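You operate a simulated robot arm through the tools that you are given. There is no shell and no other tool.

You are at the controls of a simulated two-armed robot. One attempt, no reset.

JOB
Slide the yellow crate home on its ledge, stop the first jar at the exit gate and reject it.
Fine: shut the gate before the start, stop the belt before the pusher works; the second jar stays on the belt.

The check looks at the end state, three seconds after you hand in, the way a careful person would. Anything else that was tipped, shoved, dropped, spilled or broken makes it a failure.

ROBOT AND FRAMES
Two 7-joint arms with fingered hands on one trunk that stands fixed in place. Base frame: the origin is at the foot of the trunk, x ahead of it, y to its left, z up. Readings come in m, degrees, newtons and seconds.
The left shoulder is at [0.02, 0.269, 1.172], the right one opposite. Each reaches about 1.298 m from its shoulder. Payload 5 kg a hand.
The TCP of each hand is the grasp point between the finger pads, 0.042 m short of the fingertips. In the tool frame z runs along the fingers and y along their closing line. The gripper opens to 0.208 m; its body begins 0.119 m behind the TCP. The gripper is a hand of 4 fingers: y runs from the thumb to the fingers, the wrist lies at [0, 0, -0.317] in the tool frame, and closing takes about 1.5 s.
Orientation is told as [roll, pitch, yaw] about the base's x, y, z axes, in that order, counted from this pose: with the fingers straight down and closing along the base's y, the tool's x points along the base's -x, its y along +y and its z along -z.

CONTROLS
- The arms move only by the tool jog_arm. It takes "left_series", "right_series" or both (then of equal length, played together; a hand with none holds still); each is a list of rows, each a list of 6 numbers: the shift along the tool's x, y, z in m, then the turn, a rotation vector about the tool's x, y, z in rad. In form: [[dx, dy, dz, rx, ry, rz], ...]. A call has 1 to 20 rows; each row is the pose to reach, as a shift and turn from the pose commanded when the call began, along the tool's axes at that moment. "left_gripper" and "right_gripper" are, for a hand that has rows, the opening, from 0 (shut) to 1 (fully open), set as the call begins (left out, the last holds). A row lasts 0.2 s, in which the tool goes at most 0.05 m and 8.6 degrees; a call with a longer step from one row to the next is refused whole, and so is a gripper value outside its range. Where a pose cannot be reached the arm comes as near as it can. A force on the tool above 40 N (or 10 N above the force at the start of the call, whichever is more), or a blocked arm, ends the call early, and 0.2 s more pass. Each finger travels about 0.153 m/s and halts on what it meets, pressing with about 26 N; the grip force reading is that of the motor and also rises with nothing between the fingers. The clock runs only during rows and for 0.2 s after the last one: add rows that repeat a pose to give the fingers time. It gives the time, the measured TCP pose, the force on the tool (base axes), the opening and the grip force at its end, in the units of the frame above (readings bear some noise), with the torque about the TCP (base axes, N m) and any sound that the robot's microphone picked up, and new pictures: "views" is both (left out), scene, wrist or none (wrist: the cameras of the hands that moved).
- Cameras (640 x 400 px; columns grow to the right, rows downward): "scene" is now at [0.1756, -0.0106, 1.4538]; the picture's right is [-0.13, -0.99, 0.00], its down [-0.55, 0.07, -0.83] and it looks along [0.82, -0.11, -0.56] (base axes); focal length 285 px, centre (320, 200). "left" rides on the left gripper at [-0.093, 0.001, -0.146] in its tool frame; the picture's right is [-0.01, -1.00, 0.00], its down [0.84, -0.01, -0.54] and it looks along [0.54, -0.01, 0.84] (tool axes); focal length 280 px, centre (320, 200). "right" rides on the right gripper at [0.094, 0.001, -0.146] in its tool frame; the picture's right is [-0.01, 1.00, 0.00], its down [-0.84, -0.01, -0.54] and it looks along [-0.54, -0.01, 0.84] (tool axes); focal length 280 px, centre (320, 200). There is no depth. A picture from a camera that has moved, and an enlarged one, comes with that camera's place and axes in the base frame and with its lens. The place of the scene camera against the robot may be out by one fixed shift of up to 0.025 m in any direction.
- move_column(by): moves the trunk up (or, below 0, down) by that many m; the arms and the scene camera ride with it, the base frame stays. It gives what a move gives, with no picture.
- set_fingers(finger1, finger2, finger3, thumb_bend, hand): sets how far each is bent, from 0 (flat) to 1 (curled in); at 0.3 the hand is open as for a grip, at 0.7 the pads meet at the TCP. One left out holds its place. A second passes; each finger stops where it meets its share of the squeeze, and holds until it gets a number again. A gripper value or a shape takes the hand back. It gives what a move gives, with no picture; readings hold the bend of each and the force on the fingers (four entries, about 0 where the hand has none), thumb and palm.
- grasp_type(shape, hand): the hand has 4 fingers and takes this shape, open, in about a second: jaw (thumb against the fingers, like two jaws); tri (thumb and two fingers); tip (a fingertip pinch); poke (one finger out to press); point (the index stretched); flat (the hand flat); cup (the hand cupped); fist (a fist). The gripper value then closes the fingers along that shape, each until it touches; the sizes above hold for jaw. It gives what a move gives, with no picture.
- pan_tilt(pan, tilt): turns the head with the scene camera to pan (to the left, within 80 degrees either way) and tilt (down, from -29 to 69), counted from straight ahead of the robot (the tilt from the chest, where the trunk bows). It gives what a move gives, and a new picture of the scene camera.
- close_up(camera, box): a new picture of the part [left, top, right, bottom] of that camera's present view, enlarged. The clock stands still meanwhile.
- close_job(): hands the job in; it is judged then, once.

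Places have to be worked out from the pictures, the camera data and where the tool is seen. Open the grippers and draw the arms clear of the work before you hand the job in, unless the task says otherwise.

The tools are called after "Call:" as name(argument=value, ...) on one line, values as JSON. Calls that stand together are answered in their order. jog_arm: Moves the arms, as the interface text tells. Its arguments: {"type":"object","properties":{"left_series":{"type":"array"},"left_gripper":{"type":"number"},"right_series":{"type":"array"},"right_gripper":{"type":"number"},"views":{"type":"string","enum":["both","scene","wrist","none"]}},"required":[]} The other tools are called the same way: move_column (by) moves the trunk up or down; grasp_type (shape, hand) gives the hand a shape; set_fingers (finger1, finger2, finger3, thumb_bend, hand) moves the fingers one by one; pan_tilt (pan, tilt) turns the head that bears the scene camera; close_up (camera, box) takes an enlarged picture of a part of a camera's view; close_job () hands the job in.

At the start:

```text
time: 0.0
left_eef_pos: [0.6323, 0.237, 1.1985]
left_tcp_rot: [0.0, -0.1, 1.2]
left_ft_force: [-0.3, 0.4, 0.2]
left_wrist_torque: [-0.02, 0.01, -0.02]
left_width: 0.2076
left_finger_force: 0.0
left_shape: jaw
left_bend: [0.3, 0.3, 0.3, 0.3]
left_finger forces: [0.0, 0.0, 0.0, 0.1, 0.1, 0.1]
right_eef_pos: [0.5489, -0.1584, 1.2474]
right_tcp_rot: [0.0, -0.1, 1.1]
right_ft_force: [0.3, -0.5, -0.8]
right_wrist_torque: [0.04, -0.03, -0.02]
right_width: 0.2079
right_finger_force: 0.0
right_shape: jaw
right_bend: [0.3, 0.3, 0.3, 0.3]
right_finger forces: [0.1, 0.0, 0.0, 0.1, 0.0, 0.1]
trunk travel left (down, up): [-0.55, 0.071]
head pan, tilt (commanded): [-7.4, 33.7]
```

scene: 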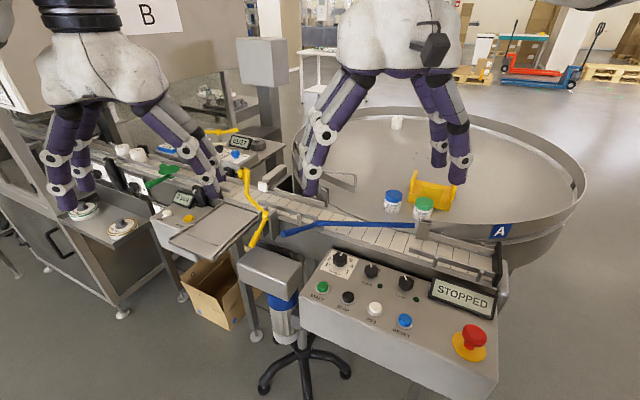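
right: 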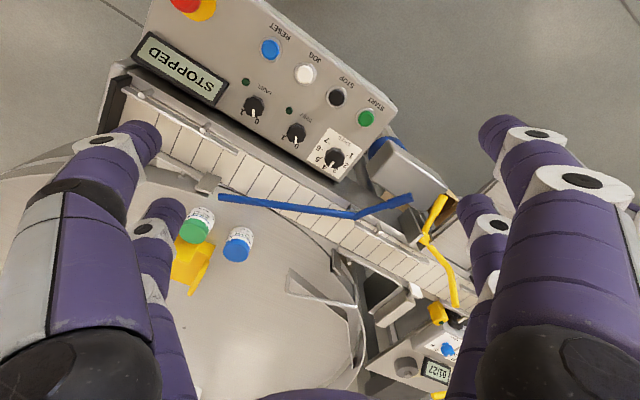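
left: 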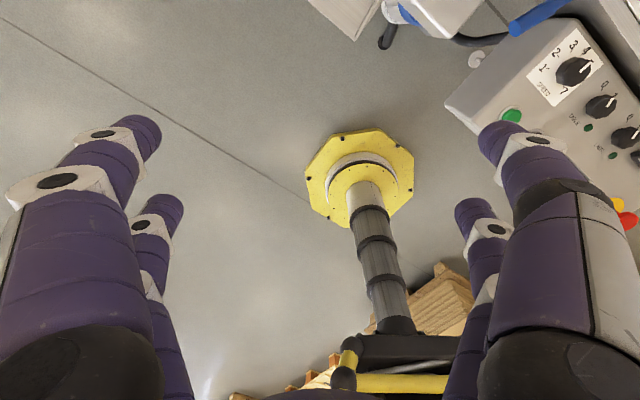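

The start pictures show a belt with a blue guide, a control panel (STOPPED display), a rotary table with two jars and a yellow crate/thing, and other stations on the left. I'll enlarge parts of the scene to identify each item before moving.

Call:
close_up(camera="scene", box=[300, 140, 520, 280])

Call:
close_up(camera="scene", box=[290, 230, 510, 370])

Call:
close_up(camera="scene", box=[60, 110, 310, 270])

Call:
close_up(camera="right", box=[100, 0, 480, 240])

Call:
close_up(camera="right", box=[280, 160, 520, 400])

Call:
close_up(camera="left", box=[240, 100, 480, 400])

```text
2.86 times, centred on (410, 210) of scene
camera zoom: at [0.1756, -0.0106, 1.4538], right [-0.13, -0.99, 0.0], down [-0.55, 0.07, -0.83], along [0.82, -0.11, -0.56], focal length 815 px, centre (63, 171)
```

zoom: 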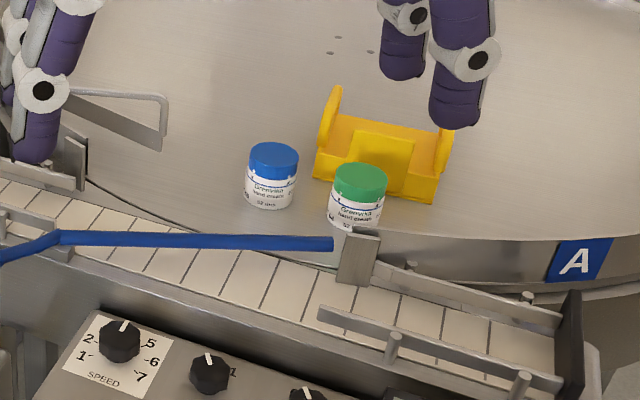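

```text
2.86 times, centred on (400, 300) of scene
camera zoom: at [0.1756, -0.0106, 1.4538], right [-0.13, -0.99, 0.0], down [-0.55, 0.07, -0.83], along [0.82, -0.11, -0.56], focal length 815 px, centre (91, -86)
```

zoom: 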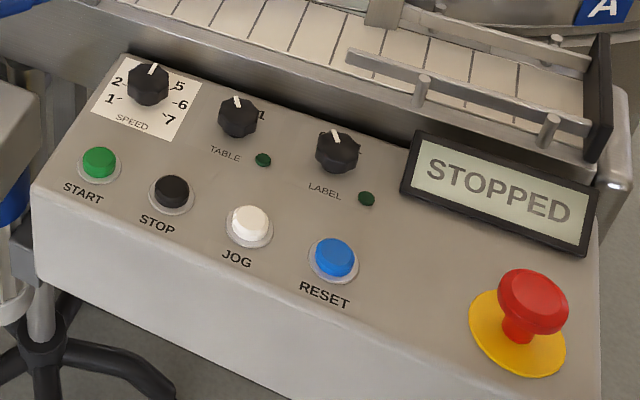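

```text
2.50 times, centred on (185, 190) of scene
camera zoom: at [0.1756, -0.0106, 1.4538], right [-0.13, -0.99, 0.0], down [-0.55, 0.07, -0.83], along [0.82, -0.11, -0.56], focal length 713 px, centre (658, 225)
```

zoom: 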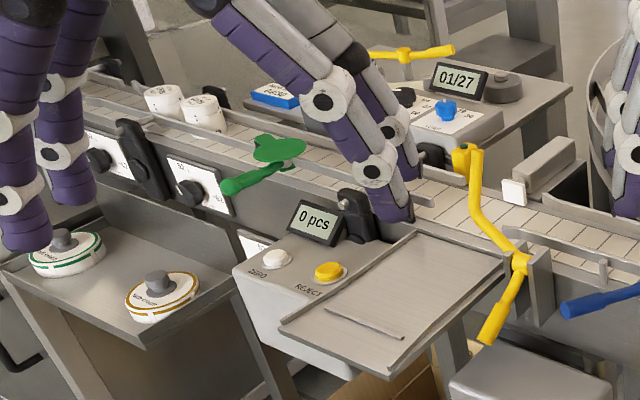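

```text
1.67 times, centred on (290, 120) of right
camera zoom: at [0.4548, -0.1586, 1.3933], right [0.0, 1.0, 0.0], down [0.84, 0.0, 0.54], along [0.54, 0.0, -0.84], focal length 467 px, centre (370, 333)
```

zoom: 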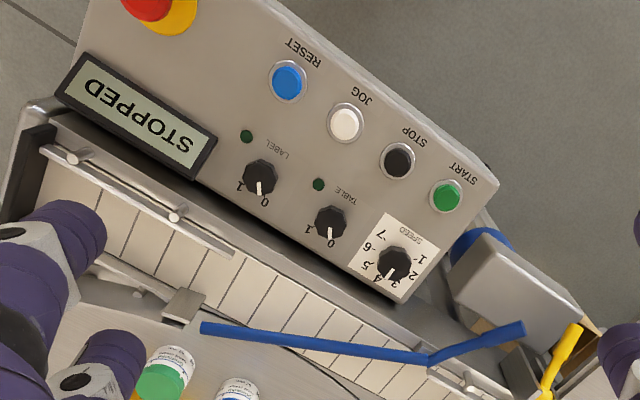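

```text
1.67 times, centred on (400, 280) of right
camera zoom: at [0.4548, -0.1586, 1.3933], right [0.0, 1.0, 0.0], down [0.84, 0.0, 0.54], along [0.54, 0.0, -0.84], focal length 467 px, centre (187, 67)
```

zoom: 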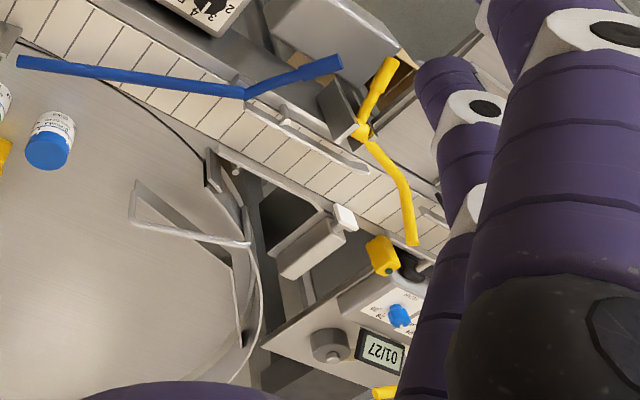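

```text
1.33 times, centred on (360, 250) of left
camera zoom: at [0.7252, 0.2398, 1.3467], right [0.04, -1.0, 0.0], down [-0.84, -0.03, 0.54], along [-0.54, -0.02, -0.84], focal length 374 px, centre (267, 133)
```

zoom: 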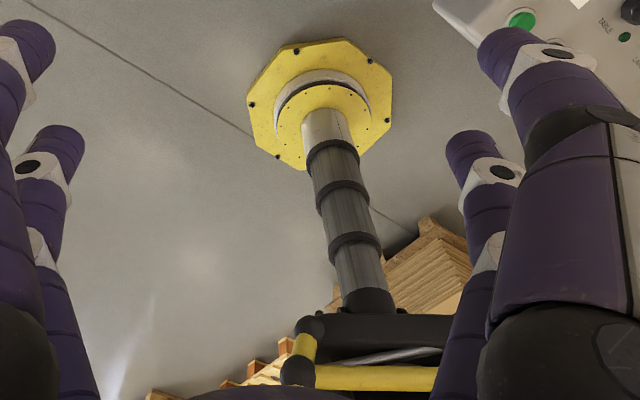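

The scene is elaborate, so I'll turn the head to survey everything, including the left part of the line and what lies below.

Call:
pan_tilt(pan=35, tilt=30)

Call:
pan_tilt(pan=35, tilt=55)

Call:
pan_tilt(pan=-7, tilt=60)

Call:
pan_tilt(pan=-45, tilt=40)

```text
time: 1.1
left_eef_pos: [0.6327, 0.2368, 1.2008]
left_tcp_rot: [0.0, 0.0, 1.2]
left_ft_force: [-0.1, 0.6, 0.6]
left_wrist_torque: [0.0, 0.01, -0.03]
left_width: 0.2076
left_finger_force: 0.0
left_shape: jaw
left_bend: [0.3, 0.3, 0.3, 0.3]
left_finger forces: [0.1, 0.1, 0.0, 0.1, 0.1, 0.0]
right_eef_pos: [0.5487, -0.1591, 1.247]
right_tcp_rot: [0.0, 0.0, 1.1]
right_ft_force: [-0.3, 0.1, -0.3]
right_wrist_torque: [-0.01, 0.0, -0.03]
right_width: 0.2083
right_finger_force: 0.1
right_shape: jaw
right_bend: [0.3, 0.3, 0.3, 0.3]
right_finger forces: [0.1, 0.1, 0.0, 0.0, 0.0, 0.0]
trunk travel left (down, up): [-0.55, 0.071]
head pan, tilt (commanded): [35.0, 30.0]
camera scene: at [0.1618, 0.0526, 1.4596], right [0.57, -0.82, 0.0], down [-0.41, -0.29, -0.87], along [0.71, 0.5, -0.5], focal length 285 px, centre (320, 200)
```

scene: 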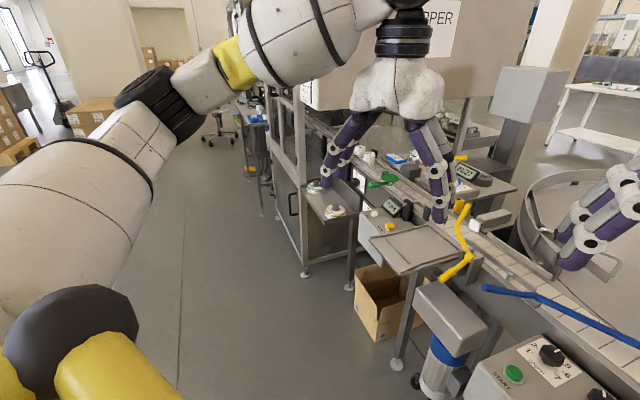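

```text
time: 2.0
left_eef_pos: [0.6318, 0.2371, 1.1998]
left_tcp_rot: [0.0, 0.0, 1.2]
left_ft_force: [0.2, 0.1, 0.7]
left_wrist_torque: [0.02, -0.03, 0.02]
left_width: 0.2078
left_finger_force: 0.0
left_shape: jaw
left_bend: [0.3, 0.3, 0.3, 0.3]
left_finger forces: [0.0, 0.1, 0.0, 0.0, 0.0, 0.0]
right_eef_pos: [0.5483, -0.1576, 1.2473]
right_tcp_rot: [0.0, 0.0, 1.0]
right_ft_force: [-0.1, 0.1, 0.0]
right_wrist_torque: [-0.03, -0.01, -0.03]
right_width: 0.208
right_finger_force: 0.1
right_shape: jaw
right_bend: [0.3, 0.3, 0.3, 0.3]
right_finger forces: [0.0, 0.1, 0.0, 0.0, 0.0, 0.0]
trunk travel left (down, up): [-0.55, 0.071]
head pan, tilt (commanded): [35.0, 55.0]
camera scene: at [0.1467, 0.0422, 1.4236], right [0.57, -0.82, 0.0], down [-0.67, -0.47, -0.57], along [0.47, 0.33, -0.82], focal length 285 px, centre (320, 200)
```

scene: 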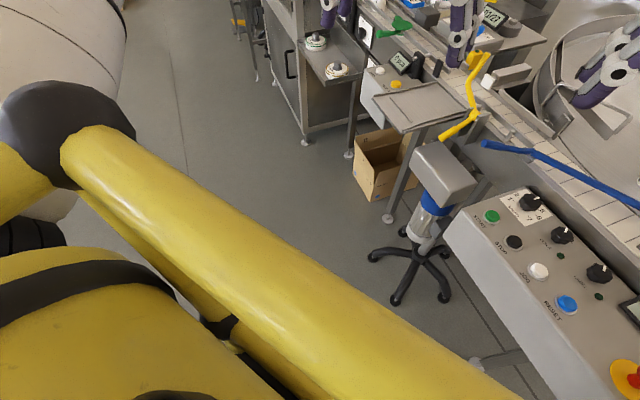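

```text
time: 3.1
left_eef_pos: [0.6325, 0.2366, 1.1997]
left_tcp_rot: [0.1, 0.0, 1.2]
left_ft_force: [0.4, 0.4, 0.7]
left_wrist_torque: [-0.03, 0.01, -0.02]
left_width: 0.2077
left_finger_force: 0.0
left_shape: jaw
left_bend: [0.3, 0.3, 0.3, 0.3]
left_finger forces: [0.0, 0.1, 0.0, 0.0, 0.0, 0.0]
right_eef_pos: [0.5506, -0.1577, 1.248]
right_tcp_rot: [0.0, 0.1, 1.1]
right_ft_force: [-0.9, -0.3, -0.1]
right_wrist_torque: [-0.01, 0.0, 0.01]
right_width: 0.2078
right_finger_force: 0.2
right_shape: jaw
right_bend: [0.3, 0.3, 0.3, 0.3]
right_finger forces: [0.1, 0.0, 0.1, 0.1, 0.0, 0.0]
trunk travel left (down, up): [-0.55, 0.071]
head pan, tilt (commanded): [-7.0, 60.0]
camera scene: at [0.1538, -0.0073, 1.4175], right [-0.12, -0.99, 0.0], down [-0.86, 0.1, -0.5], along [0.5, -0.06, -0.87], focal length 285 px, centre (320, 200)
```

scene: 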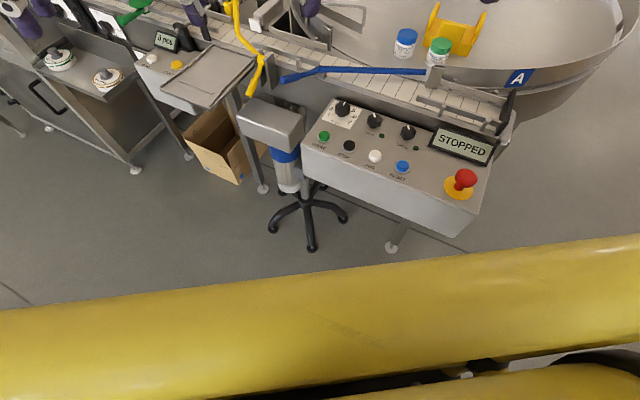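

```text
time: 4.1
left_eef_pos: [0.6322, 0.2361, 1.1994]
left_tcp_rot: [0.0, 0.0, 1.2]
left_ft_force: [0.9, -0.4, -0.6]
left_wrist_torque: [0.04, -0.01, -0.04]
left_width: 0.2079
left_finger_force: 0.1
left_shape: jaw
left_bend: [0.3, 0.3, 0.3, 0.3]
left_finger forces: [0.0, 0.0, 0.0, 0.1, 0.0, 0.1]
right_eef_pos: [0.5491, -0.1588, 1.2489]
right_tcp_rot: [0.1, 0.0, 1.0]
right_ft_force: [0.1, -0.4, 0.0]
right_wrist_torque: [-0.03, -0.02, -0.04]
right_width: 0.2082
right_finger_force: 0.1
right_shape: jaw
right_bend: [0.3, 0.3, 0.3, 0.3]
right_finger forces: [0.1, 0.1, 0.1, 0.0, 0.0, 0.1]
trunk travel left (down, up): [-0.55, 0.071]
head pan, tilt (commanded): [-45.0, 40.0]
camera scene: at [0.1478, -0.0593, 1.4442], right [-0.71, -0.71, 0.0], down [-0.46, 0.45, -0.77], along [0.54, -0.54, -0.64], focal length 285 px, centre (320, 200)
```

scene: 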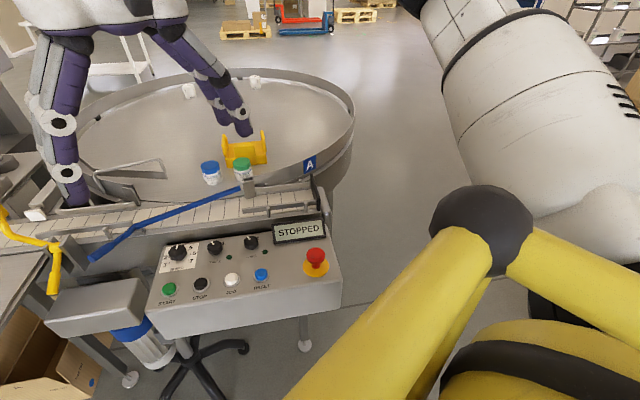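

Both hands hide important parts of the line, so I'll draw them apart and back (both in free air) to get a clear scene view.

Call:
jog_arm(left_series=[[0.02, 0.035, 0, 0, 0, 0], [0.04, 0.07, -0.01, 0, 0, 0], [0.06, 0.105, -0.015, 0, 0, 0], [0.08, 0.14, -0.02, 0, 0, 0], [0.1, 0.175, -0.025, 0, 0, 0], [0.12, 0.21, -0.03, 0, 0, 0], [0.14, 0.245, -0.035, 0, 0, 0], [0.16, 0.28, -0.04, 0, 0, 0]], right_series=[[0.012, -0.043, 0, 0, 0, 0], [0.024, -0.086, 0, 0, 0, 0], [0.036, -0.129, 0, 0, 0, 0], [0.048, -0.172, 0, 0, 0, 0], [0.06, -0.215, 0, 0, 0, 0], [0.072, -0.258, 0, 0, 0, 0], [0.084, -0.3, 0, 0, 0, 0], [0.096, -0.34, 0, 0, 0, 0]], views="none")

Call:
pan_tilt(pan=10, tilt=30)

Call:
close_up(camera="scene", box=[80, 100, 280, 225])

Call:
close_up(camera="scene", box=[220, 100, 420, 225])

Call:
close_up(camera="scene", box=[360, 100, 560, 225])

Call:
close_up(camera="scene", box=[200, 200, 400, 325])

```text
time: 5.9
left_eef_pos: [0.465, 0.5133, 1.2411]
left_tcp_rot: [-0.1, -0.1, 1.2]
left_ft_force: [-1.2, -0.7, 0.5]
left_wrist_torque: [0.03, -0.18, -0.03]
left_width: 0.2079
left_finger_force: 0.2
left_shape: jaw
left_bend: [0.3, 0.3, 0.3, 0.3]
left_finger forces: [0.0, 0.1, 0.0, 0.0, 0.0, 0.0]
right_eef_pos: [0.4575, -0.5014, 1.2495]
right_tcp_rot: [0.2, -0.1, 1.1]
right_ft_force: [-1.4, -0.6, 0.8]
right_wrist_torque: [-0.01, -0.18, -0.03]
right_width: 0.2078
right_finger_force: 0.0
right_shape: jaw
right_bend: [0.3, 0.3, 0.3, 0.3]
right_finger forces: [0.0, 0.1, 0.0, 0.0, 0.0, 0.0]
trunk travel left (down, up): [-0.55, 0.071]
head pan, tilt (commanded): [-45.0, 40.0]
```

```text
time: 7.2
left_eef_pos: [0.4655, 0.5128, 1.2403]
left_tcp_rot: [-0.2, -0.1, 1.2]
left_ft_force: [0.6, 0.1, 0.3]
left_wrist_torque: [0.01, 0.03, 0.01]
left_width: 0.2077
left_finger_force: 0.0
left_shape: jaw
left_bend: [0.3, 0.3, 0.3, 0.3]
left_finger forces: [0.0, 0.1, 0.0, 0.0, 0.0, 0.0]
right_eef_pos: [0.4598, -0.5, 1.2486]
right_tcp_rot: [0.0, 0.0, 1.1]
right_ft_force: [0.1, 0.0, -0.2]
right_wrist_torque: [0.02, 0.09, 0.0]
right_width: 0.2077
right_finger_force: 0.1
right_shape: jaw
right_bend: [0.3, 0.3, 0.3, 0.3]
right_finger forces: [0.0, 0.0, 0.0, 0.1, 0.1, 0.1]
trunk travel left (down, up): [-0.55, 0.071]
head pan, tilt (commanded): [10.0, 30.0]
camera scene: at [0.177, 0.0164, 1.4596], right [0.17, -0.98, 0.0], down [-0.49, -0.09, -0.87], along [0.85, 0.15, -0.5], focal length 285 px, centre (320, 200)
```

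scene: 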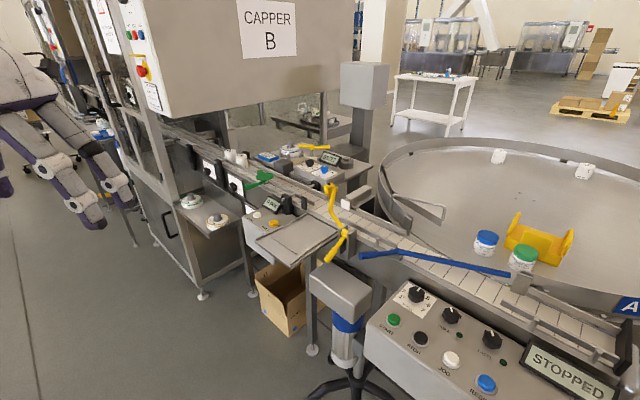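

```text
3.20 times, centred on (180, 162) of scene
camera zoom: at [0.177, 0.0164, 1.4596], right [0.17, -0.98, 0.0], down [-0.49, -0.09, -0.87], along [0.85, 0.15, -0.5], focal length 913 px, centre (768, 320)
```

zoom: 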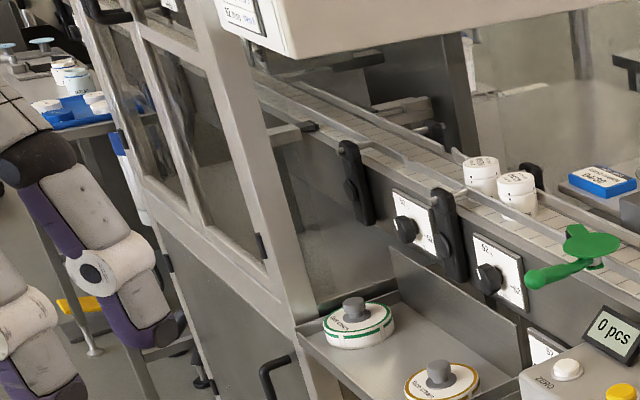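

```text
3.20 times, centred on (320, 162) of scene
camera zoom: at [0.177, 0.0164, 1.4596], right [0.17, -0.98, 0.0], down [-0.49, -0.09, -0.87], along [0.85, 0.15, -0.5], focal length 913 px, centre (320, 320)
```

zoom: 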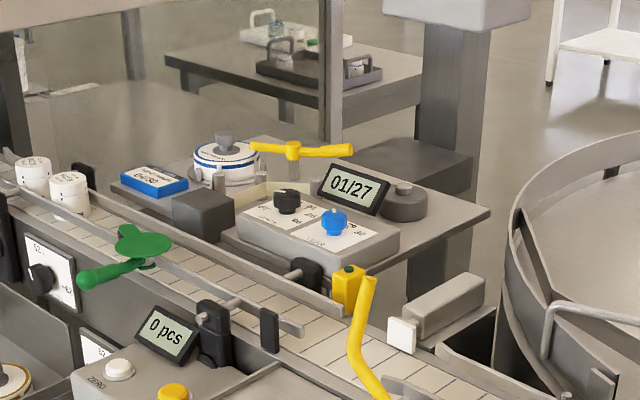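

```text
3.20 times, centred on (460, 162) of scene
camera zoom: at [0.177, 0.0164, 1.4596], right [0.17, -0.98, 0.0], down [-0.49, -0.09, -0.87], along [0.85, 0.15, -0.5], focal length 913 px, centre (-128, 320)
```

zoom: 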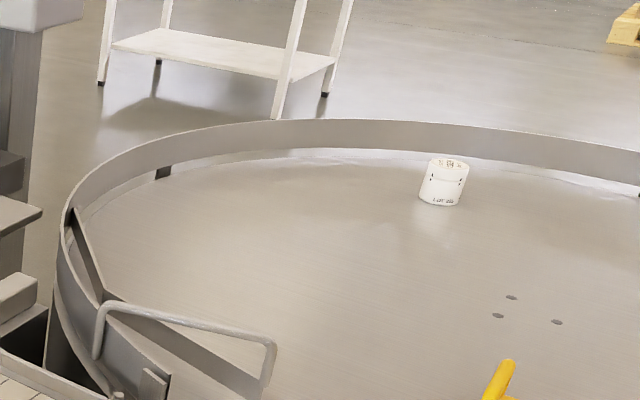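

```text
3.20 times, centred on (300, 262) of scene
camera zoom: at [0.177, 0.0164, 1.4596], right [0.17, -0.98, 0.0], down [-0.49, -0.09, -0.87], along [0.85, 0.15, -0.5], focal length 913 px, centre (384, 0)
```

zoom: 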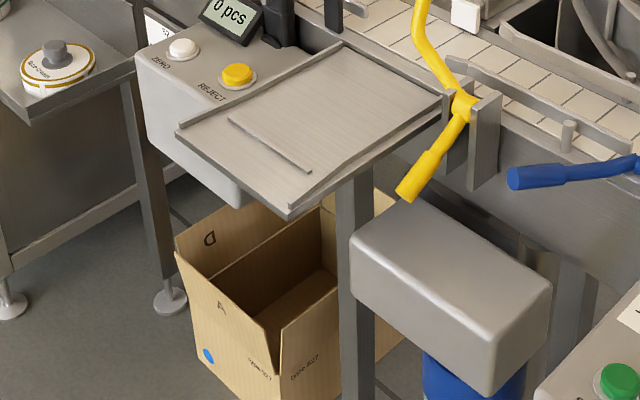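

The line clearly runs from the capper (B) past a counter/reject station with a yellow lever and a pusher, towards the round table (A). I'll look for the yellow crate and its ledge in all directions with more views.

Call:
pan_tilt(pan=45, tilt=25)

Call:
close_up(camera="scene", box=[240, 80, 440, 205])

Call:
pan_tilt(pan=78, tilt=35)

Call:
pan_tilt(pan=-78, tilt=35)

Call:
pan_tilt(pan=-20, tilt=35)

Call:
close_up(camera="scene", box=[240, 130, 440, 255])

```text
time: 8.2
left_eef_pos: [0.4668, 0.5136, 1.2407]
left_tcp_rot: [0.0, -0.1, 1.1]
left_ft_force: [-0.4, 0.1, -0.1]
left_wrist_torque: [-0.02, 0.0, 0.0]
left_width: 0.2081
left_finger_force: 0.1
left_shape: jaw
left_bend: [0.3, 0.3, 0.3, 0.3]
left_finger forces: [0.0, 0.0, 0.0, 0.0, 0.0, 0.0]
right_eef_pos: [0.4588, -0.5009, 1.2488]
right_tcp_rot: [0.0, 0.0, 1.1]
right_ft_force: [-0.5, 0.3, 0.4]
right_wrist_torque: [-0.02, -0.02, 0.02]
right_width: 0.2078
right_finger_force: 0.2
right_shape: jaw
right_bend: [0.3, 0.3, 0.3, 0.3]
right_finger forces: [0.1, 0.0, 0.0, 0.1, 0.0, 0.0]
trunk travel left (down, up): [-0.55, 0.071]
head pan, tilt (commanded): [45.0, 25.0]
camera scene: at [0.1527, 0.0659, 1.4676], right [0.71, -0.71, 0.0], down [-0.3, -0.3, -0.91], along [0.64, 0.64, -0.42], focal length 285 px, centre (320, 200)
```

scene: 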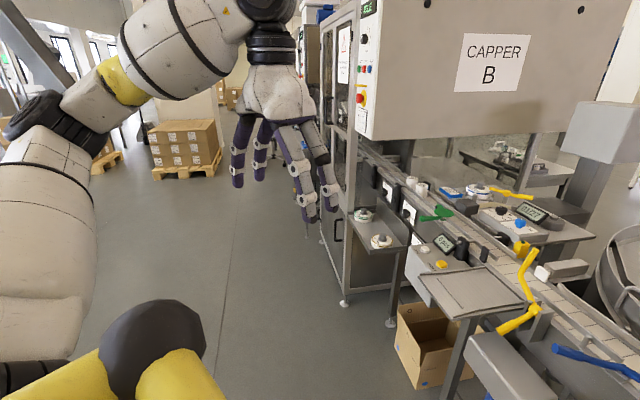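

```text
3.20 times, centred on (340, 142) of scene
camera zoom: at [0.1527, 0.0659, 1.4676], right [0.71, -0.71, 0.0], down [-0.3, -0.3, -0.91], along [0.64, 0.64, -0.42], focal length 913 px, centre (256, 384)
```

zoom: 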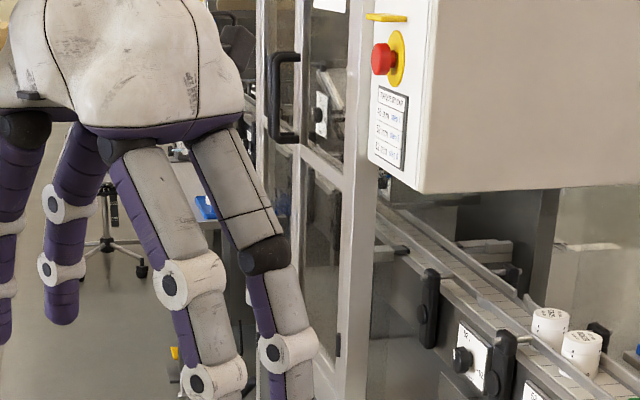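

```text
time: 9.1
left_eef_pos: [0.4678, 0.5128, 1.2397]
left_tcp_rot: [0.0, 0.1, 1.2]
left_ft_force: [0.0, -0.2, -0.4]
left_wrist_torque: [0.01, 0.03, 0.01]
left_width: 0.208
left_finger_force: 0.0
left_shape: jaw
left_bend: [0.3, 0.3, 0.3, 0.3]
left_finger forces: [0.0, 0.0, 0.1, 0.0, 0.0, 0.0]
right_eef_pos: [0.4584, -0.5009, 1.2489]
right_tcp_rot: [0.0, 0.0, 1.2]
right_ft_force: [-0.6, 0.8, -1.2]
right_wrist_torque: [0.03, 0.02, 0.05]
right_width: 0.2081
right_finger_force: 0.0
right_shape: jaw
right_bend: [0.3, 0.3, 0.3, 0.3]
right_finger forces: [0.0, 0.0, 0.0, 0.0, 0.0, 0.1]
trunk travel left (down, up): [-0.55, 0.071]
head pan, tilt (commanded): [78.0, 35.0]
camera scene: at [0.106, 0.0869, 1.4518], right [0.98, -0.21, 0.0], down [-0.12, -0.56, -0.82], along [0.17, 0.8, -0.57], focal length 285 px, centre (320, 200)
```

scene: 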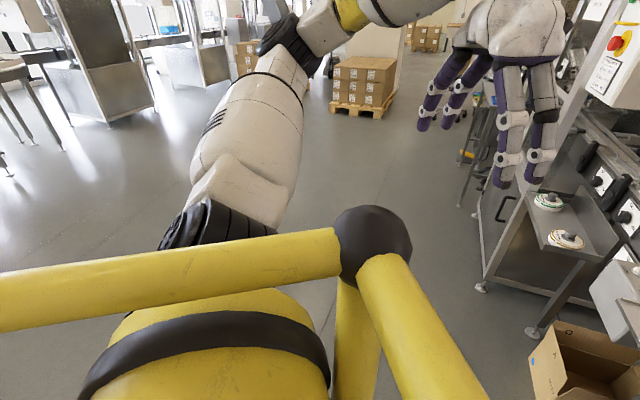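

```text
time: 11.6
left_eef_pos: [0.4674, 0.5126, 1.2406]
left_tcp_rot: [0.0, 0.0, 1.3]
left_ft_force: [0.5, -0.4, 0.2]
left_wrist_torque: [0.0, -0.01, 0.01]
left_width: 0.2076
left_finger_force: 0.1
left_shape: jaw
left_bend: [0.3, 0.3, 0.3, 0.3]
left_finger forces: [0.0, 0.1, 0.1, 0.0, 0.0, 0.0]
right_eef_pos: [0.4598, -0.5013, 1.2493]
right_tcp_rot: [0.0, -0.1, 1.1]
right_ft_force: [-0.9, -0.2, 0.3]
right_wrist_torque: [-0.02, 0.04, -0.02]
right_width: 0.2077
right_finger_force: 0.1
right_shape: jaw
right_bend: [0.3, 0.3, 0.3, 0.3]
right_finger forces: [0.0, 0.0, 0.0, 0.0, 0.1, 0.0]
trunk travel left (down, up): [-0.55, 0.071]
head pan, tilt (commanded): [-78.0, 35.0]
camera scene: at [0.106, -0.0853, 1.4518], right [-0.98, -0.21, 0.0], down [-0.12, 0.56, -0.82], along [0.17, -0.8, -0.57], focal length 285 px, centre (320, 200)
```

scene: 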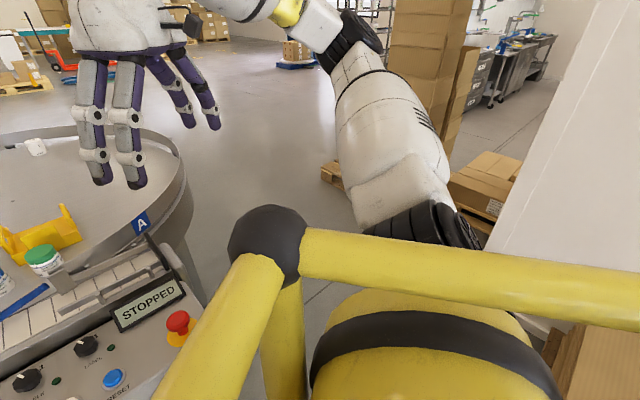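

```text
time: 12.8
left_eef_pos: [0.4671, 0.5145, 1.241]
left_tcp_rot: [0.1, 0.0, 1.2]
left_ft_force: [-0.5, 0.4, -0.3]
left_wrist_torque: [0.04, -0.03, 0.01]
left_width: 0.2078
left_finger_force: 0.1
left_shape: jaw
left_bend: [0.3, 0.3, 0.3, 0.3]
left_finger forces: [0.1, 0.0, 0.1, 0.0, 0.0, 0.0]
right_eef_pos: [0.4592, -0.501, 1.2484]
right_tcp_rot: [0.0, 0.0, 1.1]
right_ft_force: [-0.4, -1.6, 1.1]
right_wrist_torque: [-0.01, 0.02, -0.01]
right_width: 0.208
right_finger_force: 0.0
right_shape: jaw
right_bend: [0.3, 0.3, 0.3, 0.3]
right_finger forces: [0.0, 0.0, 0.0, 0.0, 0.1, 0.0]
trunk travel left (down, up): [-0.55, 0.071]
head pan, tilt (commanded): [-20.0, 35.0]
camera scene: at [0.1704, -0.0294, 1.4518], right [-0.34, -0.94, 0.0], down [-0.54, 0.2, -0.82], along [0.77, -0.28, -0.57], focal length 285 px, centre (320, 200)
```

scene: 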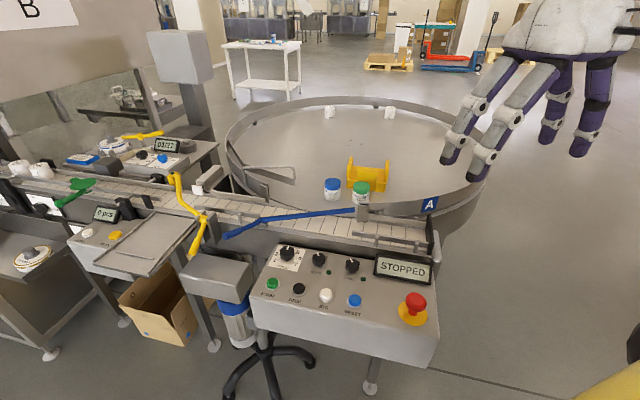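

```text
3.20 times, centred on (340, 192) of scene
camera zoom: at [0.1704, -0.0294, 1.4518], right [-0.34, -0.94, 0.0], down [-0.54, 0.2, -0.82], along [0.77, -0.28, -0.57], focal length 913 px, centre (256, 224)
```

zoom: 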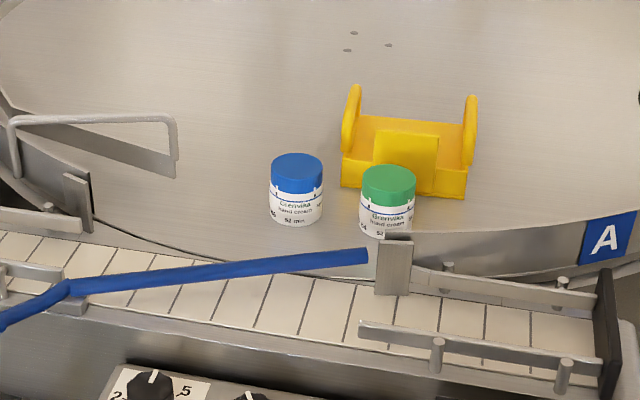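

The yellow crate (end walls with handles) stands on the round table beside two jars at roughly (1.0, -0.53). I'll bring the right wrist camera above it for a closer look, in free air at z≈1.25.

Call:
jog_arm(right_series=[[-0.045, 0, 0, 0, 0, 0], [-0.09, 0, 0, 0, 0, 0], [-0.135, 0, 0, 0, 0, 0], [-0.18, 0, 0, 0, 0, 0], [-0.225, 0, 0, 0, 0, 0], [-0.27, 0, 0, 0, 0, 0], [-0.31, 0, 0, 0, 0, 0], [-0.33, 0, 0, 0, 0, 0]], views="both")

Call:
close_up(camera="right", box=[160, 60, 480, 260])

```text
time: 14.6
left_eef_pos: [0.4676, 0.5137, 1.2403]
left_tcp_rot: [0.0, -0.1, 1.1]
left_ft_force: [0.2, -0.3, -0.5]
left_wrist_torque: [-0.01, 0.02, -0.02]
left_width: 0.2079
left_finger_force: 0.1
left_shape: jaw
left_bend: [0.3, 0.3, 0.3, 0.3]
left_finger forces: [0.0, 0.0, 0.0, 0.1, 0.0, 0.0]
right_eef_pos: [0.7918, -0.4937, 1.249]
right_tcp_rot: [0.0, 0.1, 1.2]
right_ft_force: [-0.3, -0.1, 0.1]
right_wrist_torque: [-0.02, -0.01, -0.01]
right_width: 0.2082
right_finger_force: 0.1
right_shape: jaw
right_bend: [0.3, 0.3, 0.3, 0.3]
right_finger forces: [0.1, 0.0, 0.1, 0.1, 0.0, 0.1]
trunk travel left (down, up): [-0.55, 0.071]
head pan, tilt (commanded): [-20.0, 35.0]
camera scene: at [0.1704, -0.0293, 1.4518], right [-0.34, -0.94, 0.0], down [-0.54, 0.2, -0.82], along [0.77, -0.28, -0.57], focal length 285 px, centre (320, 200)
camera right: at [0.6973, -0.4934, 1.3945], right [0.0, 1.0, 0.0], down [0.84, 0.0, 0.54], along [0.54, 0.0, -0.84], focal length 280 px, centre (320, 200)
```

scene: 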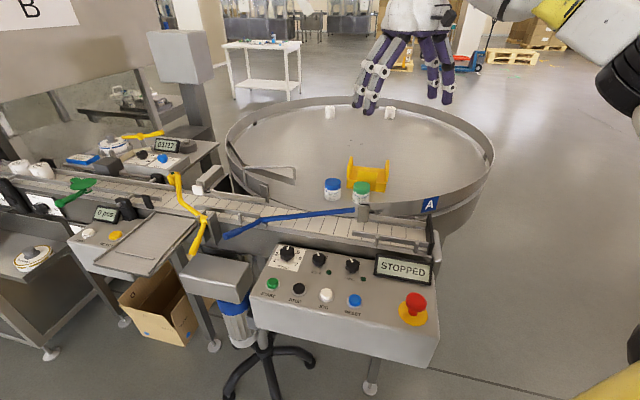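
right: 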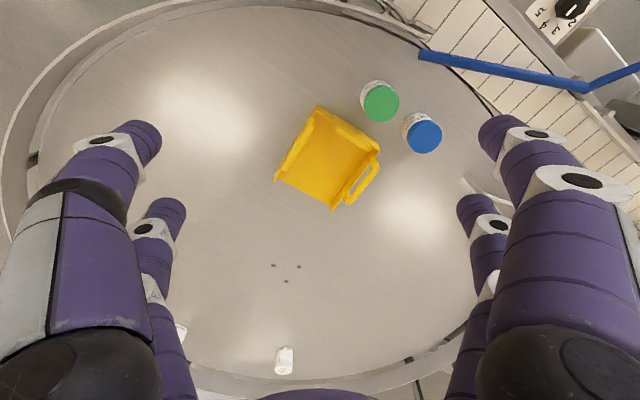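

```text
2.00 times, centred on (320, 160) of right
camera zoom: at [0.6973, -0.4934, 1.3945], right [0.0, 1.0, 0.0], down [0.84, 0.0, 0.54], along [0.54, 0.0, -0.84], focal length 561 px, centre (320, 280)
```

zoom: 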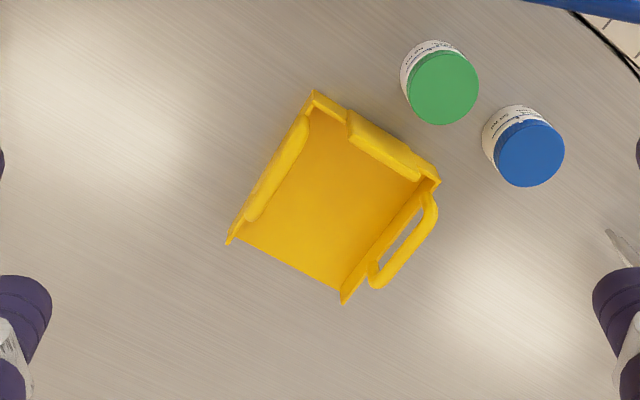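

The crate is a small open-ended bin (end wall towards us, open side facing away), at about (0.92, -0.48, 0.90). Next I look at the tray/ledge by the yellow lever with the right wrist camera, flying left at z≈1.25.

Call:
jog_arm(right_series=[[0.004, 0.048, 0, 0, 0, 0], [0.008, 0.096, 0, 0, 0, 0], [0.012, 0.144, 0, 0, 0, 0], [0.016, 0.192, 0, 0, 0, 0], [0.02, 0.24, 0, 0, 0, 0], [0.024, 0.288, 0, 0, 0, 0], [0.028, 0.336, 0, 0, 0, 0], [0.032, 0.384, 0, 0, 0, 0], [0.036, 0.432, 0, 0, 0, 0], [0.04, 0.48, 0, 0, 0, 0], [0.044, 0.528, 0, 0, 0, 0], [0.048, 0.576, 0, 0, 0, 0], [0.052, 0.624, 0, 0, 0, 0], [0.056, 0.67, 0, 0, 0, 0]], views="both")

Call:
close_up(camera="right", box=[160, 0, 480, 200])

Call:
close_up(camera="right", box=[160, 180, 480, 380])

```text
time: 17.8
left_eef_pos: [0.4663, 0.5133, 1.2409]
left_tcp_rot: [0.0, -0.1, 1.0]
left_ft_force: [-0.9, 1.4, -1.0]
left_wrist_torque: [-0.12, -0.16, 0.01]
left_width: 0.208
left_finger_force: 0.1
left_shape: jaw
left_bend: [0.3, 0.3, 0.3, 0.3]
left_finger forces: [0.0, 0.0, 0.0, 0.0, 0.0, 0.0]
right_eef_pos: [0.7484, 0.1359, 1.2486]
right_tcp_rot: [0.8, 0.5, -2.1]
right_ft_force: [-1.4, 0.8, 1.0]
right_wrist_torque: [-0.11, -0.14, 0.0]
right_width: 0.2082
right_finger_force: 0.1
right_shape: jaw
right_bend: [0.3, 0.3, 0.3, 0.3]
right_finger forces: [0.0, 0.0, 0.0, 0.0, 0.1, 0.1]
trunk travel left (down, up): [-0.55, 0.071]
head pan, tilt (commanded): [-20.0, 35.0]
stopped in row 14 (right hand): the arm was blocked; the commanded pose is now the measured one
camera scene: at [0.169, -0.0286, 1.452], right [-0.34, -0.94, 0.0], down [-0.54, 0.2, -0.82], along [0.77, -0.28, -0.57], focal length 285 px, centre (320, 200)
camera right: at [0.6553, 0.1391, 1.3946], right [0.05, 1.0, 0.01], down [0.85, -0.05, 0.53], along [0.53, -0.01, -0.85], focal length 280 px, centre (320, 200)
```

scene: 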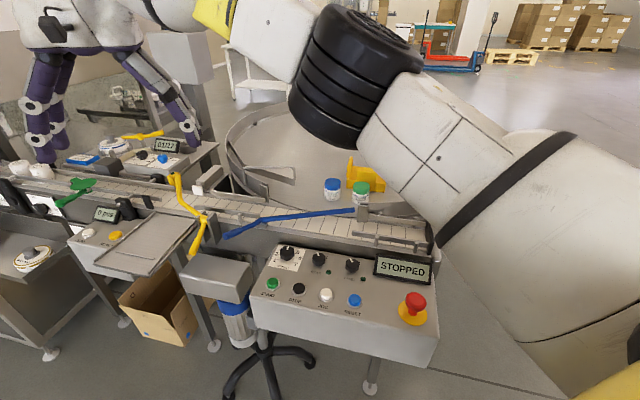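
right: 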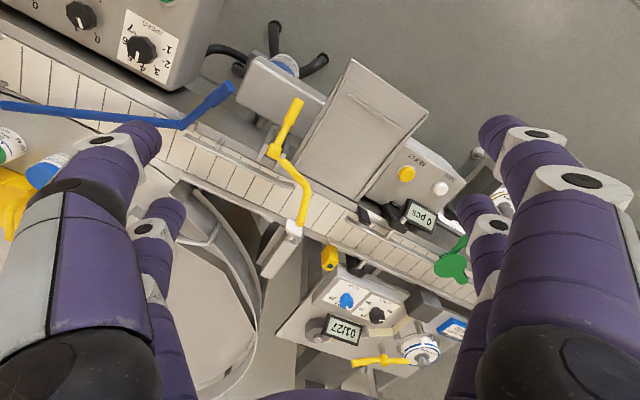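

```text
2.00 times, centred on (320, 100) of right
camera zoom: at [0.6553, 0.1391, 1.3946], right [0.05, 1.0, 0.01], down [0.85, -0.05, 0.53], along [0.53, -0.01, -0.85], focal length 561 px, centre (320, 400)
```

zoom: 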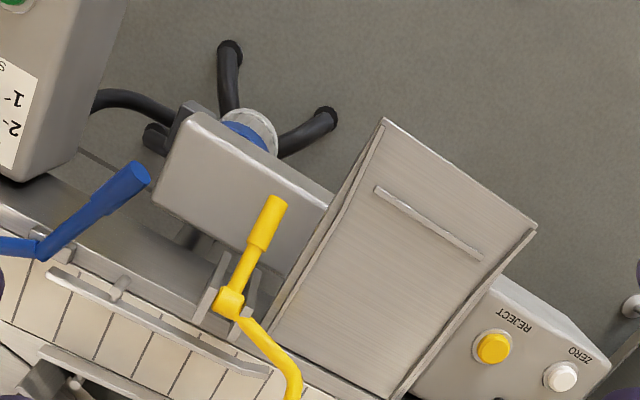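

```text
2.00 times, centred on (320, 280) of right
camera zoom: at [0.6553, 0.1391, 1.3946], right [0.05, 1.0, 0.01], down [0.85, -0.05, 0.53], along [0.53, -0.01, -0.85], focal length 561 px, centre (320, 40)
```

zoom: 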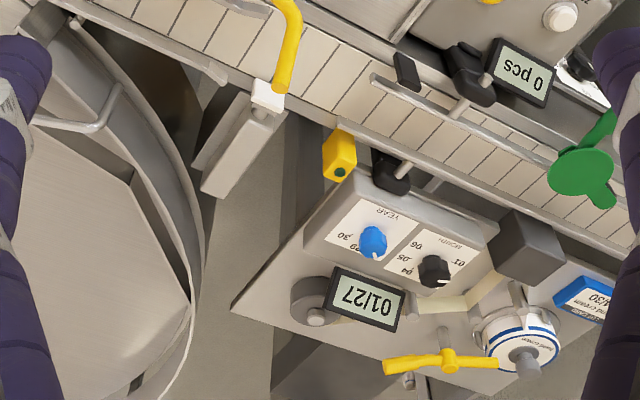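

Triangulating from the wrist views: the ledge (plate with side rails and a back ridge) is centred near (0.85, 0.20, 0.91), directly opposite the pusher at (1.01, 0.08), with the yellow lever pivot at (0.84, 0.06, 0.94) and its arm raised. The crate fits this ledge. I test whether the right arm can reach above the ledge with the hand turned to the crate's angle (yaw about -34°), still high in free air.

Call:
jog_arm(right_series=[[-0.03, -0.01, 0, 0, 0, 0.14], [-0.06, -0.02, 0, 0, 0, 0.28], [-0.09, -0.03, 0, 0, 0, 0.42], [-0.11, -0.036, 0, 0, 0, 0.56]], views="none")

Call:
jog_arm(right_series=[[0, 0.02, 0, 0, 0, 0], [0, 0.04, 0, 0, 0, 0], [0, 0.06, 0, 0, 0, 0], [0, 0.08, 0, 0, 0, 0], [0, 0.1, 0, 0, 0, 0]], views="both")

```text
time: 18.8
left_eef_pos: [0.4705, 0.5107, 1.2397]
left_tcp_rot: [0.2, 0.2, 1.1]
left_ft_force: [2.6, -2.4, -0.4]
left_wrist_torque: [0.44, 0.5, -0.02]
left_width: 0.2077
left_finger_force: 0.1
left_shape: jaw
left_bend: [0.3, 0.3, 0.3, 0.3]
left_finger forces: [0.0, 0.0, 0.0, 0.0, 0.0, 0.0]
right_eef_pos: [0.8177, 0.0701, 1.2233]
right_tcp_rot: [0.2, 1.1, -33.8]
right_ft_force: [3.1, -1.4, -1.3]
right_wrist_torque: [0.18, 0.34, 0.02]
right_width: 0.2078
right_finger_force: 0.0
right_shape: jaw
right_bend: [0.3, 0.3, 0.3, 0.3]
right_finger forces: [0.0, 0.0, 0.1, 0.0, 0.0, 0.0]
right hand out of reach, approached as far as the arm can: row 2, 3, 4
trunk travel left (down, up): [-0.55, 0.071]
head pan, tilt (commanded): [-20.0, 35.0]
```

```text
time: 20.2
left_eef_pos: [0.4661, 0.5128, 1.2395]
left_tcp_rot: [0.0, -0.1, 1.2]
left_ft_force: [-0.4, 0.5, -0.5]
left_wrist_torque: [-0.04, -0.05, -0.01]
left_width: 0.2079
left_finger_force: 0.1
left_shape: jaw
left_bend: [0.3, 0.3, 0.3, 0.3]
left_finger forces: [0.1, 0.0, 0.0, 0.0, 0.0, 0.0]
right_eef_pos: [0.8566, 0.0148, 1.2292]
right_tcp_rot: [2.2, 2.4, -39.2]
right_ft_force: [-0.5, 0.5, 0.5]
right_wrist_torque: [-0.09, -0.04, 0.04]
right_width: 0.208
right_finger_force: 0.1
right_shape: jaw
right_bend: [0.3, 0.3, 0.3, 0.3]
right_finger forces: [0.1, 0.0, 0.1, 0.0, 0.0, 0.0]
right hand out of reach, approached as far as the arm can: row 1, 2, 3, 4, 5
trunk travel left (down, up): [-0.55, 0.071]
head pan, tilt (commanded): [-20.0, 35.0]
stopped in row 5 (right hand): the arm was blocked; the commanded pose is now the measured one
camera scene: at [0.17, -0.029, 1.4519], right [-0.34, -0.94, 0.0], down [-0.54, 0.2, -0.82], along [0.77, -0.28, -0.57], focal length 285 px, centre (320, 200)
camera right: at [0.785, 0.0664, 1.3792], right [0.64, 0.76, 0.04], down [0.65, -0.57, 0.5], along [0.41, -0.3, -0.86], focal length 280 px, centre (320, 200)
```

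scene: 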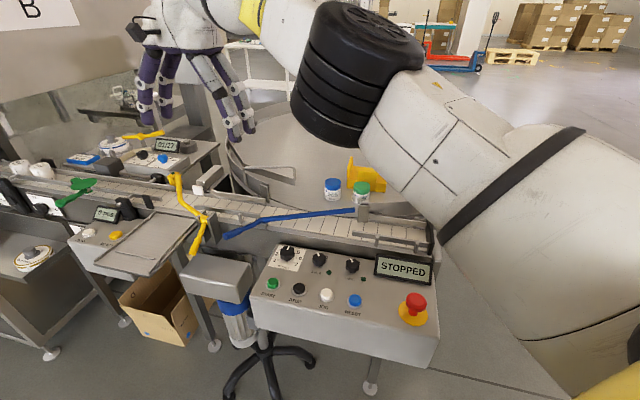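
right: 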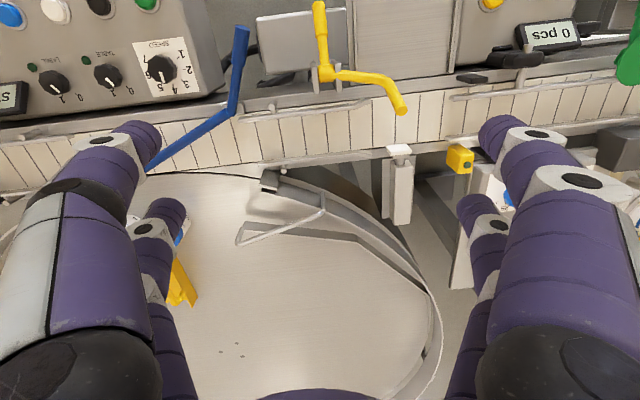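

The right arm runs out of reach over the ledge, but its camera shows the gate lever and ledge well. I'll take close-ups for triangulation before retracting; the left arm looks better suited to carry the crate.

Call:
close_up(camera="right", box=[220, 0, 540, 200])

Call:
close_up(camera="right", box=[440, 0, 640, 125])

Call:
close_up(camera="right", box=[0, 0, 240, 150])

Call:
close_up(camera="scene", box=[0, 120, 240, 270])

```text
2.00 times, centred on (380, 100) of right
camera zoom: at [0.785, 0.0664, 1.3792], right [0.64, 0.76, 0.04], down [0.65, -0.57, 0.5], along [0.41, -0.3, -0.86], focal length 561 px, centre (200, 400)
```

zoom: 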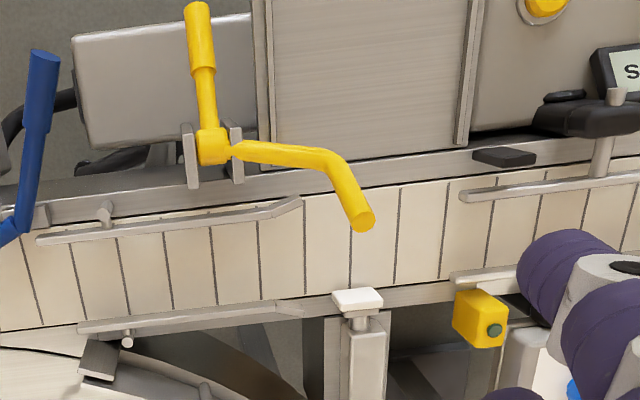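

```text
3.20 times, centred on (540, 62) of right
camera zoom: at [0.785, 0.0664, 1.3792], right [0.64, 0.76, 0.04], down [0.65, -0.57, 0.5], along [0.41, -0.3, -0.86], focal length 897 px, centre (-384, 640)
```

zoom: 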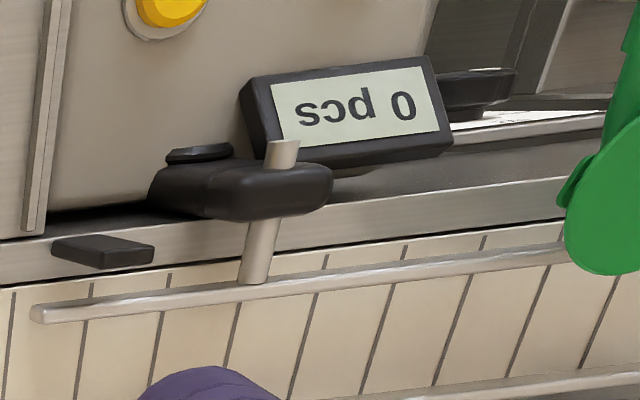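

```text
2.67 times, centred on (120, 75) of right
camera zoom: at [0.785, 0.0664, 1.3792], right [0.64, 0.76, 0.04], down [0.65, -0.57, 0.5], along [0.41, -0.3, -0.86], focal length 748 px, centre (853, 533)
```

zoom: 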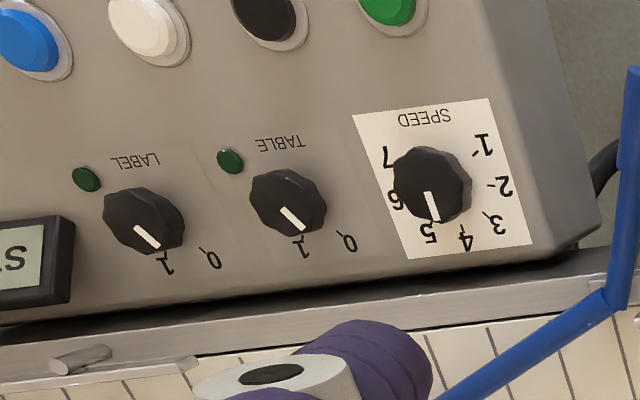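

```text
2.67 times, centred on (120, 195) of scene
camera zoom: at [0.17, -0.029, 1.4519], right [-0.34, -0.94, 0.0], down [-0.54, 0.2, -0.82], along [0.77, -0.28, -0.57], focal length 760 px, centre (853, 213)
```

zoom: 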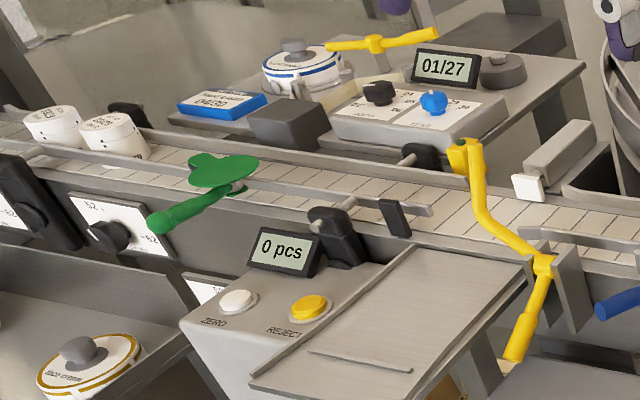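

The belt slats, photo-eye, pusher and gate arm are clear, and the counter reads "0 pcs". I retract the right arm to the right and back so the left arm can cross to the crate.

Call:
jog_arm(right_series=[[0.002, -0.048, 0, 0, 0, -0.05], [0.004, -0.096, 0, 0, 0, -0.1], [0.006, -0.144, 0, 0, 0, -0.15], [0.008, -0.192, 0, 0, 0, -0.2], [0.01, -0.24, 0, 0, 0, -0.25], [0.012, -0.288, 0, 0, 0, -0.3], [0.014, -0.336, 0, 0, 0, -0.35], [0.016, -0.384, 0, 0, 0, -0.4], [0.018, -0.432, 0, 0, 0, -0.45], [0.02, -0.48, 0, 0, 0, -0.5], [0.022, -0.528, 0, 0, 0, -0.55], [0.024, -0.576, 0, 0, 0, -0.6], [0.026, -0.624, 0, 0, 0, -0.65], [0.028, -0.672, 0, 0, 0, -0.684], [0.028, -0.69, 0, 0, 0, -0.684]], views="none")

Call:
pan_tilt(pan=-5, tilt=35)

```text
time: 23.4
left_eef_pos: [0.4676, 0.5128, 1.2408]
left_tcp_rot: [0.0, 0.0, 1.2]
left_ft_force: [0.1, 1.0, -0.4]
left_wrist_torque: [-0.03, 0.04, 0.0]
left_width: 0.208
left_finger_force: 0.0
left_shape: jaw
left_bend: [0.3, 0.3, 0.3, 0.3]
left_finger forces: [0.1, 0.0, 0.0, 0.0, 0.0, 0.0]
right_eef_pos: [0.3997, -0.4978, 1.2042]
right_tcp_rot: [3.2, 0.4, 0.3]
right_ft_force: [0.5, 0.9, 0.2]
right_wrist_torque: [-0.07, 0.04, 0.0]
right_width: 0.2076
right_finger_force: 0.1
right_shape: jaw
right_bend: [0.3, 0.3, 0.3, 0.3]
right_finger forces: [0.0, 0.0, 0.0, 0.0, 0.0, 0.0]
trunk travel left (down, up): [-0.55, 0.071]
head pan, tilt (commanded): [-20.0, 35.0]
```

```text
time: 24.2
left_eef_pos: [0.467, 0.5134, 1.2399]
left_tcp_rot: [-0.1, -0.1, 1.0]
left_ft_force: [-0.3, 0.5, 0.2]
left_wrist_torque: [-0.02, 0.0, -0.01]
left_width: 0.208
left_finger_force: 0.1
left_shape: jaw
left_bend: [0.3, 0.3, 0.3, 0.3]
left_finger forces: [0.0, 0.0, 0.1, 0.1, 0.0, 0.0]
right_eef_pos: [0.3983, -0.498, 1.2048]
right_tcp_rot: [3.2, 0.4, 0.2]
right_ft_force: [1.0, 0.6, -0.4]
right_wrist_torque: [0.05, 0.0, 0.02]
right_width: 0.2081
right_finger_force: 0.1
right_shape: jaw
right_bend: [0.3, 0.3, 0.3, 0.3]
right_finger forces: [0.0, 0.0, 0.1, 0.0, 0.0, 0.1]
trunk travel left (down, up): [-0.55, 0.071]
head pan, tilt (commanded): [-5.0, 35.0]
camera scene: at [0.1754, -0.0069, 1.4518], right [-0.09, -1.0, 0.0], down [-0.57, 0.05, -0.82], along [0.82, -0.07, -0.57], focal length 285 px, centre (320, 200)
```

scene: 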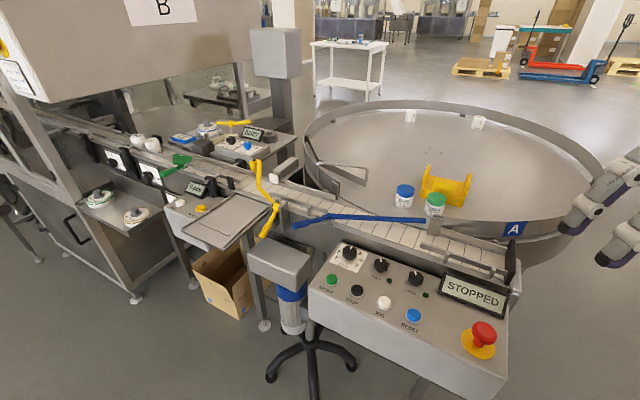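

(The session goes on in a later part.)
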